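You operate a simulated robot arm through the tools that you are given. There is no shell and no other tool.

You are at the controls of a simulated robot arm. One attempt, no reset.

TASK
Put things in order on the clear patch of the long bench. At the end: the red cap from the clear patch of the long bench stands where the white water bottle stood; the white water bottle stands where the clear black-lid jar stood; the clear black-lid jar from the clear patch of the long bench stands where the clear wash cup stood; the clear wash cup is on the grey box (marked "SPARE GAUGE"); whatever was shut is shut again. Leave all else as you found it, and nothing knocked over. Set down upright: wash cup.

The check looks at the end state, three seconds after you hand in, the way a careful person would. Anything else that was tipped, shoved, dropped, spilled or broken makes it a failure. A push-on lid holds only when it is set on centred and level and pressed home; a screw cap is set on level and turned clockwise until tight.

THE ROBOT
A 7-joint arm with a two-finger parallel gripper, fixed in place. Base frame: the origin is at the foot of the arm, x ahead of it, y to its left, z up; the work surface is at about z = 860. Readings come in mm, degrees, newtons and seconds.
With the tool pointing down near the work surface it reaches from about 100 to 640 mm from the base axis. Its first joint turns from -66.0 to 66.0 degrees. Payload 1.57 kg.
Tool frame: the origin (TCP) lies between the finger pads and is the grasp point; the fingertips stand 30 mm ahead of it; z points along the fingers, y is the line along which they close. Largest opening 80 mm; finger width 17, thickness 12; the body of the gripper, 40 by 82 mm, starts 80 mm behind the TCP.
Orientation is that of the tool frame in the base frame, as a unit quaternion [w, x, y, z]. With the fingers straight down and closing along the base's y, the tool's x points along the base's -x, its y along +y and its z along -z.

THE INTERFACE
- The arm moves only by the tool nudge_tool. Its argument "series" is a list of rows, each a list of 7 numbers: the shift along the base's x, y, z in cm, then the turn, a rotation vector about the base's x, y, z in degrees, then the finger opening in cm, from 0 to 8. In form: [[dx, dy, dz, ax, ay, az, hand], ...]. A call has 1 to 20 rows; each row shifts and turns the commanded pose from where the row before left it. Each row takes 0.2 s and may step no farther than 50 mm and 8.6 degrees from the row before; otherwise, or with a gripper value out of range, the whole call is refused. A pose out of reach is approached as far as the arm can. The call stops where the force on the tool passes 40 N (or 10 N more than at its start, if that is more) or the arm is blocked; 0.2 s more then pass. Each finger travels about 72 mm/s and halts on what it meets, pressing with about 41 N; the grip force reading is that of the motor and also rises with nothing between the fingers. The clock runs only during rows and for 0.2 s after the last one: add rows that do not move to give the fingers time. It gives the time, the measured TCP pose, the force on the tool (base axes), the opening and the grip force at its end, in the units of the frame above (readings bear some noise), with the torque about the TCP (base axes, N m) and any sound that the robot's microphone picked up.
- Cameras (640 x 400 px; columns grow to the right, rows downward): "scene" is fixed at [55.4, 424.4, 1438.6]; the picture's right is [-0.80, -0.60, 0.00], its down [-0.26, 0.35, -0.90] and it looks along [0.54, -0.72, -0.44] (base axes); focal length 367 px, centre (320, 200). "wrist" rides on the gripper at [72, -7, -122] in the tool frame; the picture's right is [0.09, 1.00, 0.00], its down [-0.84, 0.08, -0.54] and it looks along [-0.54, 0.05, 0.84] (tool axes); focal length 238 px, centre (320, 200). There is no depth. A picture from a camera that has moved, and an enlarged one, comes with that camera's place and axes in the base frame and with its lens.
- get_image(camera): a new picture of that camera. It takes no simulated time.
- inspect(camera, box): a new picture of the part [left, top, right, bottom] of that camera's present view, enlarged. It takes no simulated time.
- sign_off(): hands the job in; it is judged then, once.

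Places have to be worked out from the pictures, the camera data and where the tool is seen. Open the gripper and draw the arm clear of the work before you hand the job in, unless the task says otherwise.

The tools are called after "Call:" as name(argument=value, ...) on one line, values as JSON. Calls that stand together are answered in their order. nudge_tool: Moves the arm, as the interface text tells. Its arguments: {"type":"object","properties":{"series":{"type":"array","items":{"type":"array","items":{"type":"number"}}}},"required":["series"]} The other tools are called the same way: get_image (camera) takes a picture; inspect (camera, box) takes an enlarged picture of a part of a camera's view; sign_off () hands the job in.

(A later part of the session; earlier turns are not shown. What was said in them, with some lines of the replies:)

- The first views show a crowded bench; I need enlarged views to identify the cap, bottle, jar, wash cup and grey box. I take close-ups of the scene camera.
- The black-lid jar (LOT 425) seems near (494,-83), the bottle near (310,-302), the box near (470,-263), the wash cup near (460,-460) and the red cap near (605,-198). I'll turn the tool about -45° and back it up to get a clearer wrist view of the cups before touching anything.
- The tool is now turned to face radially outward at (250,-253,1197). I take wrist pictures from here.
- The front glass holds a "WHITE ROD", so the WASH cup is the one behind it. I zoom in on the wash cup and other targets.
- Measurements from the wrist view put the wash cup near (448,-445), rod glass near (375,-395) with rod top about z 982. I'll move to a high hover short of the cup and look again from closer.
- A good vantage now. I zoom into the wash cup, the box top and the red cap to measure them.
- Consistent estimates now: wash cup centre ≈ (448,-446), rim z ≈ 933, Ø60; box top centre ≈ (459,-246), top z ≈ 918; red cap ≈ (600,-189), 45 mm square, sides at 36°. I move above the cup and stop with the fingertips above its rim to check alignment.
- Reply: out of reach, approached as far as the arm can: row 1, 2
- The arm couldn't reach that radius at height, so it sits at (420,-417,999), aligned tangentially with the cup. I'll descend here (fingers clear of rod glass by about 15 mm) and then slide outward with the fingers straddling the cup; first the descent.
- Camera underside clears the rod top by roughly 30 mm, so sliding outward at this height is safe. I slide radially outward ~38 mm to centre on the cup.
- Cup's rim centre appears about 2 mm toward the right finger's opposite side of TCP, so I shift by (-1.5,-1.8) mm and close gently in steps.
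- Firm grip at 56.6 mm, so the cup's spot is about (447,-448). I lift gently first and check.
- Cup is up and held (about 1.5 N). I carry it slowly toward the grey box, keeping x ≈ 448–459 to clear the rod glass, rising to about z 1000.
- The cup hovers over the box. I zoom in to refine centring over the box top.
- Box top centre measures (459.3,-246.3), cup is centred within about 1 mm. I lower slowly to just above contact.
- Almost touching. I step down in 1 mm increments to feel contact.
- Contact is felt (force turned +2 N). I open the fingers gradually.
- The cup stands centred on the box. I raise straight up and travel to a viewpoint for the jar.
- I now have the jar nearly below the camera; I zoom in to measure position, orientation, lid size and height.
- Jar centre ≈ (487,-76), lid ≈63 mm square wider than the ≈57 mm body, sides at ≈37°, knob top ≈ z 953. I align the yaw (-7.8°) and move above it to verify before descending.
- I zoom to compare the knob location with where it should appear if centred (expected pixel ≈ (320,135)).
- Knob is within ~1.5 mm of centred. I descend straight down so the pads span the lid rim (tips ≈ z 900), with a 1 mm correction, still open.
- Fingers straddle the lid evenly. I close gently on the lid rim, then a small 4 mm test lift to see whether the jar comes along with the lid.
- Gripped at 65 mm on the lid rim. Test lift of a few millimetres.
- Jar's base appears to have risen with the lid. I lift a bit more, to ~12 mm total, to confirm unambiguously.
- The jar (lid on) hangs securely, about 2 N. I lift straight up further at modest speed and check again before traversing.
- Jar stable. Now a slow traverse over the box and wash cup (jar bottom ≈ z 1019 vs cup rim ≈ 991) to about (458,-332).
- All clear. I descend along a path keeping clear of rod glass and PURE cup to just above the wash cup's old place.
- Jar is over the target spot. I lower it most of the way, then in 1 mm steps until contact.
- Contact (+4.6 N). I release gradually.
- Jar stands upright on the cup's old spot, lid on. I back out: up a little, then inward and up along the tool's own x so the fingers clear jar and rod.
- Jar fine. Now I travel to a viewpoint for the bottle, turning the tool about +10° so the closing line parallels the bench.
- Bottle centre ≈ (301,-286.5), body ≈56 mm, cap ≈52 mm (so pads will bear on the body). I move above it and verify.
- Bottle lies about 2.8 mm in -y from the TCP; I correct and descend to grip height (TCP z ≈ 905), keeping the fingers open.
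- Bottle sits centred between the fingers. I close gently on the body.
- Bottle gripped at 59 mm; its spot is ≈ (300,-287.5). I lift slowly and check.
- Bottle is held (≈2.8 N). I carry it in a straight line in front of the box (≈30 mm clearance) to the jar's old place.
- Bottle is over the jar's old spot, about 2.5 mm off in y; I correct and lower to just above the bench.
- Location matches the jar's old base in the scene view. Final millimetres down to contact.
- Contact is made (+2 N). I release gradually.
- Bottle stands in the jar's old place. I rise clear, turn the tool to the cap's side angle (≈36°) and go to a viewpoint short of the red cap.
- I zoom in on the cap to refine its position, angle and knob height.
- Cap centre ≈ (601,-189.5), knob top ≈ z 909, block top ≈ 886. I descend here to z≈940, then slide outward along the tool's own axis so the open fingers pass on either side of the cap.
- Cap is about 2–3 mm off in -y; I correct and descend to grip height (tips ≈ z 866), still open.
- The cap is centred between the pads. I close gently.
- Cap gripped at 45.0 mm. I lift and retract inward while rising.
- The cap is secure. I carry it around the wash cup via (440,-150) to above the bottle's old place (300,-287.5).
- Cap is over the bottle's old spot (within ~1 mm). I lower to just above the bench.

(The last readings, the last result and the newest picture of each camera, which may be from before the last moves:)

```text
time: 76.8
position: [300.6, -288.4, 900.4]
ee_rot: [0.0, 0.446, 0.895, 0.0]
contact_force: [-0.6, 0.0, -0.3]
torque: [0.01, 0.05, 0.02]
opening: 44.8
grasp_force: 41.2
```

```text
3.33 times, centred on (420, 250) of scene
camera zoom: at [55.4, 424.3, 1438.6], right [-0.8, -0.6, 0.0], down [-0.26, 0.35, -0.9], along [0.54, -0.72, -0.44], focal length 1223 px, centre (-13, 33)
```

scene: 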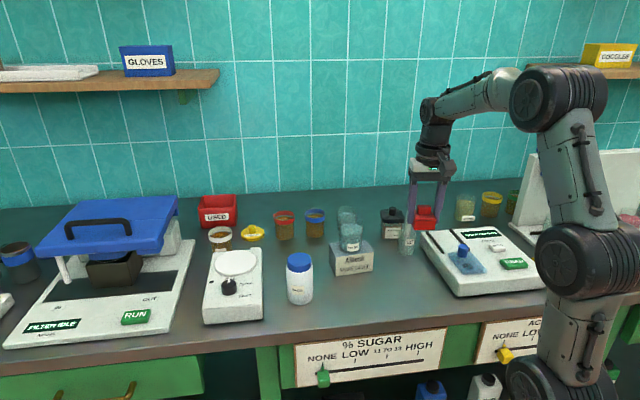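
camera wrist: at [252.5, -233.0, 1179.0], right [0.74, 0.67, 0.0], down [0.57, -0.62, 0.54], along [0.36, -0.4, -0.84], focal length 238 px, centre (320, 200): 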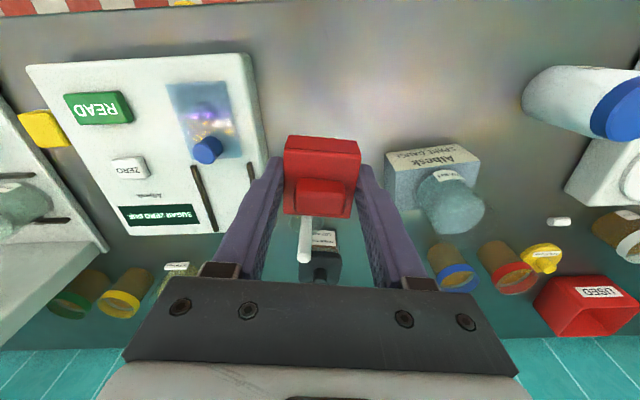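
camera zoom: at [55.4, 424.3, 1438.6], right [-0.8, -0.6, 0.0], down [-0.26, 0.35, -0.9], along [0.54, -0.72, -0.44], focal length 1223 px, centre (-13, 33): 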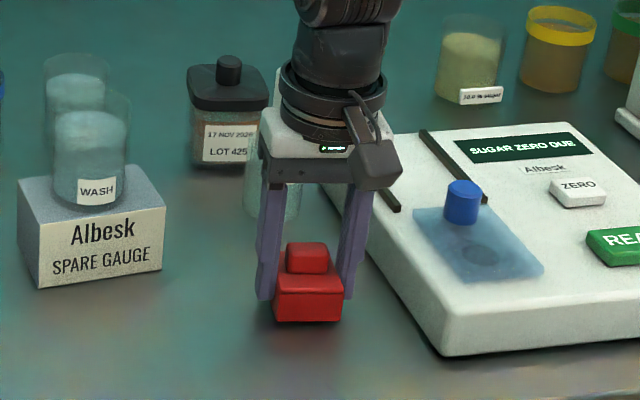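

Good. Now 1 mm steps to contact.

Call:
nudge_tool(series=[[0, 0, -0.1, 0, 0, 0, 3.8], [0, 0, -0.1, 0, 0, 0, 3.8], [0, 0, -0.1, 0, 0, 0, 3.8], [0, 0, 0, 0, 0, 0, 3.8]])

```text
time: 77.8
position: [301.8, -288.4, 897.1]
ee_rot: [0.0, 0.445, 0.895, 0.0]
contact_force: [0.1, 0.0, 0.1]
torque: [0.02, 0.03, -0.03]
opening: 45.0
grasp_force: 40.6
```

Call:
nudge_tool(series=[[0, 0, -0.1, 0, 0, 0, 3.8], [0, 0, 0, 0, 0, 0, 3.8]])

```text
time: 78.4
position: [299.4, -288.9, 897.7]
ee_rot: [0.001, 0.446, 0.895, 0.0]
contact_force: [0.3, 0.1, -0.4]
torque: [0.02, -0.03, -0.03]
opening: 45.1
grasp_force: 40.3
```

Call:
nudge_tool(series=[[0, 0, -0.1, 0, 0, 0, 3.8], [0, 0, 0, 0, 0, 0, 3.8]])

```text
time: 79.0
position: [301.2, -288.1, 896.0]
ee_rot: [0.0, 0.446, 0.895, -0.001]
contact_force: [-0.2, -0.5, -0.5]
torque: [0.02, -0.05, -0.03]
opening: 45.1
grasp_force: 41.0
```

No contact yet at z ≈ 896; one more millimetre.

Call:
nudge_tool(series=[[0, 0, -0.1, 0, 0, 0, 3.8], [0, 0, 0, 0, 0, 0, 3.8]])

```text
time: 79.6
position: [301.1, -287.6, 895.3]
ee_rot: [0.0, 0.446, 0.895, 0.0]
contact_force: [-1.8, 2.2, 7.5]
torque: [0.2, 0.12, -0.02]
opening: 44.8
grasp_force: 41.2
```

Contact (+7.5 N). I ease up half a millimetre and release gradually.

Call:
nudge_tool(series=[[0, 0, 0.05, 0, 0, 0, 4.2], [0, 0, 0, 0, 0, 0, 4.6], [0, 0, 0, 0, 0, 0, 4.9], [0, 0, 0, 0, 0, 0, 5.3], [0, 0, 0, 0, 0, 0, 5.8], [0, 0, 0, 0, 0, 0, 6.5], [0, 0, 0, 0, 0, 0, 6.5]])

Call:
get_image(camera="wrist")

Call:
inspect(camera="scene", box=[360, 190, 480, 310])

```text
time: 81.2
position: [300.4, -287.8, 896.5]
ee_rot: [0.0, 0.446, 0.895, 0.0]
contact_force: [-0.2, 0.6, 0.4]
torque: [-0.02, 0.04, -0.01]
opening: 65.2
grasp_force: 0.0
```

```text
taken
camera wrist: at [252.5, -233.8, 1017.8], right [0.74, 0.67, 0.0], down [0.57, -0.62, 0.54], along [0.36, -0.4, -0.84], focal length 238 px, centre (320, 200)
```

wrist: 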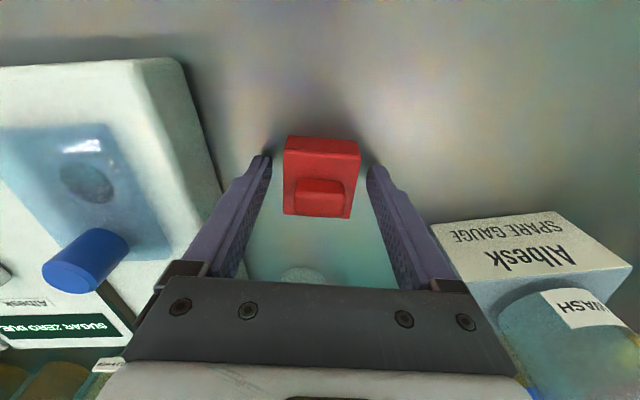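

```text
3.33 times, centred on (420, 250) of scene
camera zoom: at [55.4, 424.4, 1438.6], right [-0.8, -0.6, 0.0], down [-0.26, 0.35, -0.9], along [0.54, -0.72, -0.44], focal length 1223 px, centre (-13, 33)
```

zoom: 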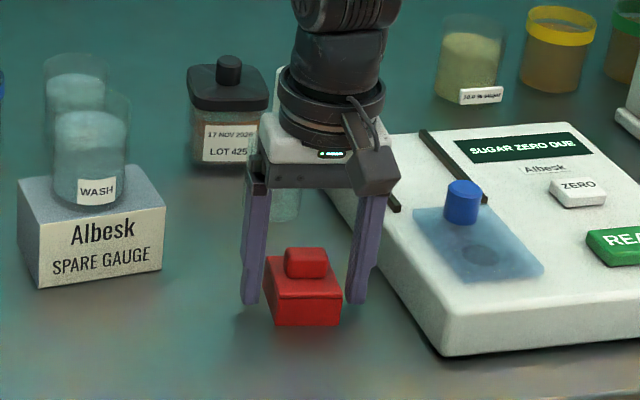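

The cap stands where the bottle was. I raise the arm straight up and clear, then survey the final state.

Call:
nudge_tool(series=[[0, 0, 1.0, 0, 0, 0, 6.5], [0, 0, 2.5, 0, 0, 0, 7], [0, 0, 4.0, 0, 0, 0, 8], [0, 0, 4.0, 0, 0, 0, 8], [0, 0, 4.5, 0, 0, 0, 8], [0, 0, 4.5, 0, 0, 0, 8], [-1.5, 1.5, 4.0, 0, 0, 0, 8], [-3.0, 3.0, 2.0, 0, 0, 0, 8], [-3.0, 3.0, 1.0, 0, 0, 0, 8], [0, 0, 0, 0, 0, 0, 8]])

Call:
get_image(camera="scene")

Call:
get_image(camera="wrist")

Call:
inspect(camera="scene", box=[260, 190, 440, 310])

```text
time: 83.4
position: [226.2, -213.8, 1170.1]
ee_rot: [0.0, 0.446, 0.895, 0.0]
contact_force: [0.3, 0.6, 0.1]
torque: [-0.05, 0.01, 0.02]
opening: 80.3
grasp_force: 0.1
```

```text
taken
```

scene: 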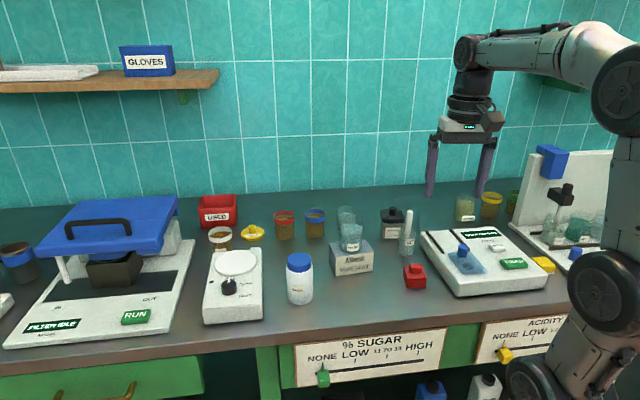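

```text
taken
camera wrist: at [177.8, -160.0, 1292.0], right [0.74, 0.67, 0.0], down [0.57, -0.62, 0.54], along [0.36, -0.4, -0.84], focal length 238 px, centre (320, 200)
```

wrist: 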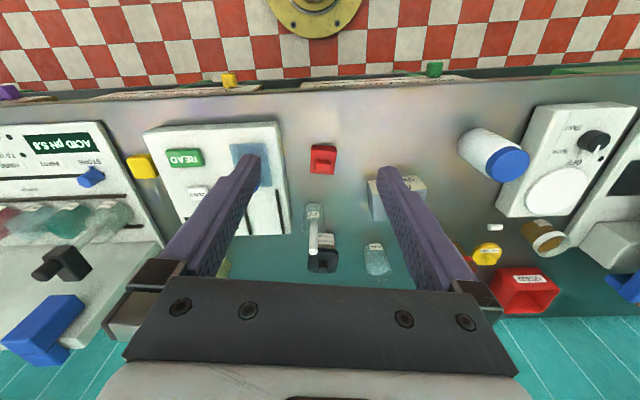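

```text
3.33 times, centred on (350, 250) of scene
camera zoom: at [55.3, 424.4, 1438.6], right [-0.8, -0.6, 0.0], down [-0.26, 0.35, -0.9], along [0.54, -0.72, -0.44], focal length 1223 px, centre (220, 33)
```

zoom: 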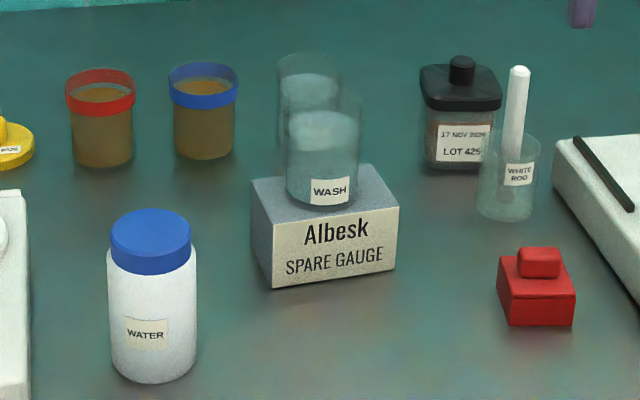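

Everything appears in place. I zoom in once more on the jar's lid and the cup on the box before handing in.

Call:
inspect(camera="scene", box=[330, 190, 430, 280])

Call:
inspect(camera="wrist", box=[270, 120, 440, 290])

```text
4.44 times, centred on (380, 235) of scene
camera zoom: at [55.3, 424.4, 1438.6], right [-0.8, -0.6, 0.0], down [-0.26, 0.35, -0.9], along [0.54, -0.72, -0.44], focal length 1631 px, centre (53, 44)
```

zoom: 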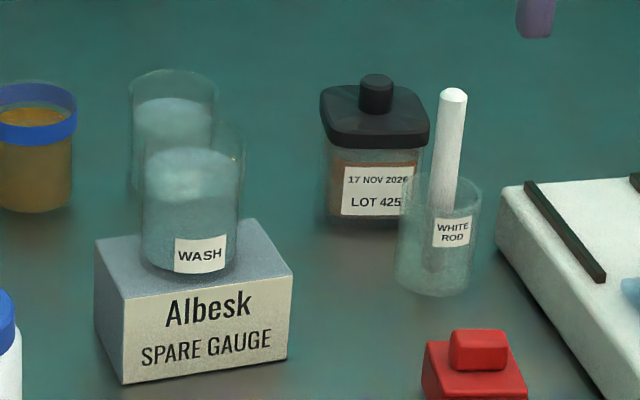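

```text
2.35 times, centred on (355, 205) of wrist
camera zoom: at [177.8, -160.0, 1292.0], right [0.74, 0.67, 0.0], down [0.57, -0.62, 0.54], along [0.36, -0.4, -0.84], focal length 561 px, centre (238, 188)
```

zoom: 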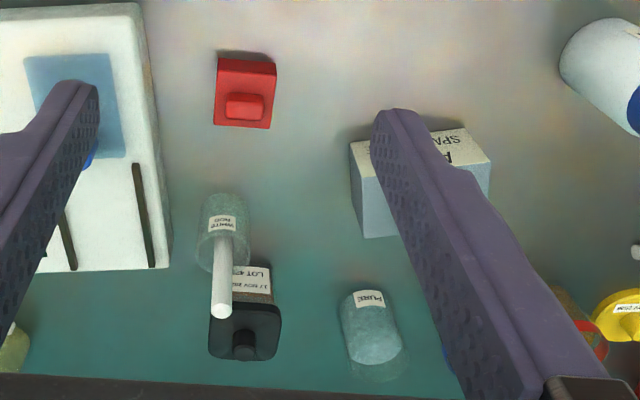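

The lid sits level, the bottle cap is on, and the cup stands upright on the box. The gripper is open and the arm is clear, so I hand in.

Call:
sign_off()

```text
The job is handed in.
```

The four moves are done and I've handed the job in; I haven't seen the result of the check.

- **Wash cup:** it stands upright and centred on the grey "SPARE GAUGE" box, and no spill was visible.
- **Black-lid jar:** it stands where the wash cup was, with its lid still on and looking level. I carried it by the lid rim because the lid is wider than the body; the lid held and never came off.
- **Water bottle:** it stands where the jar was, with its blue cap untouched.
- **Red cap:** it stands knob up where the bottle was.

In the last pictures each item is within a few millimetres of its target. The other items looked undisturbed and nothing was tipped. The gripper is open and the arm is clear of the bench.
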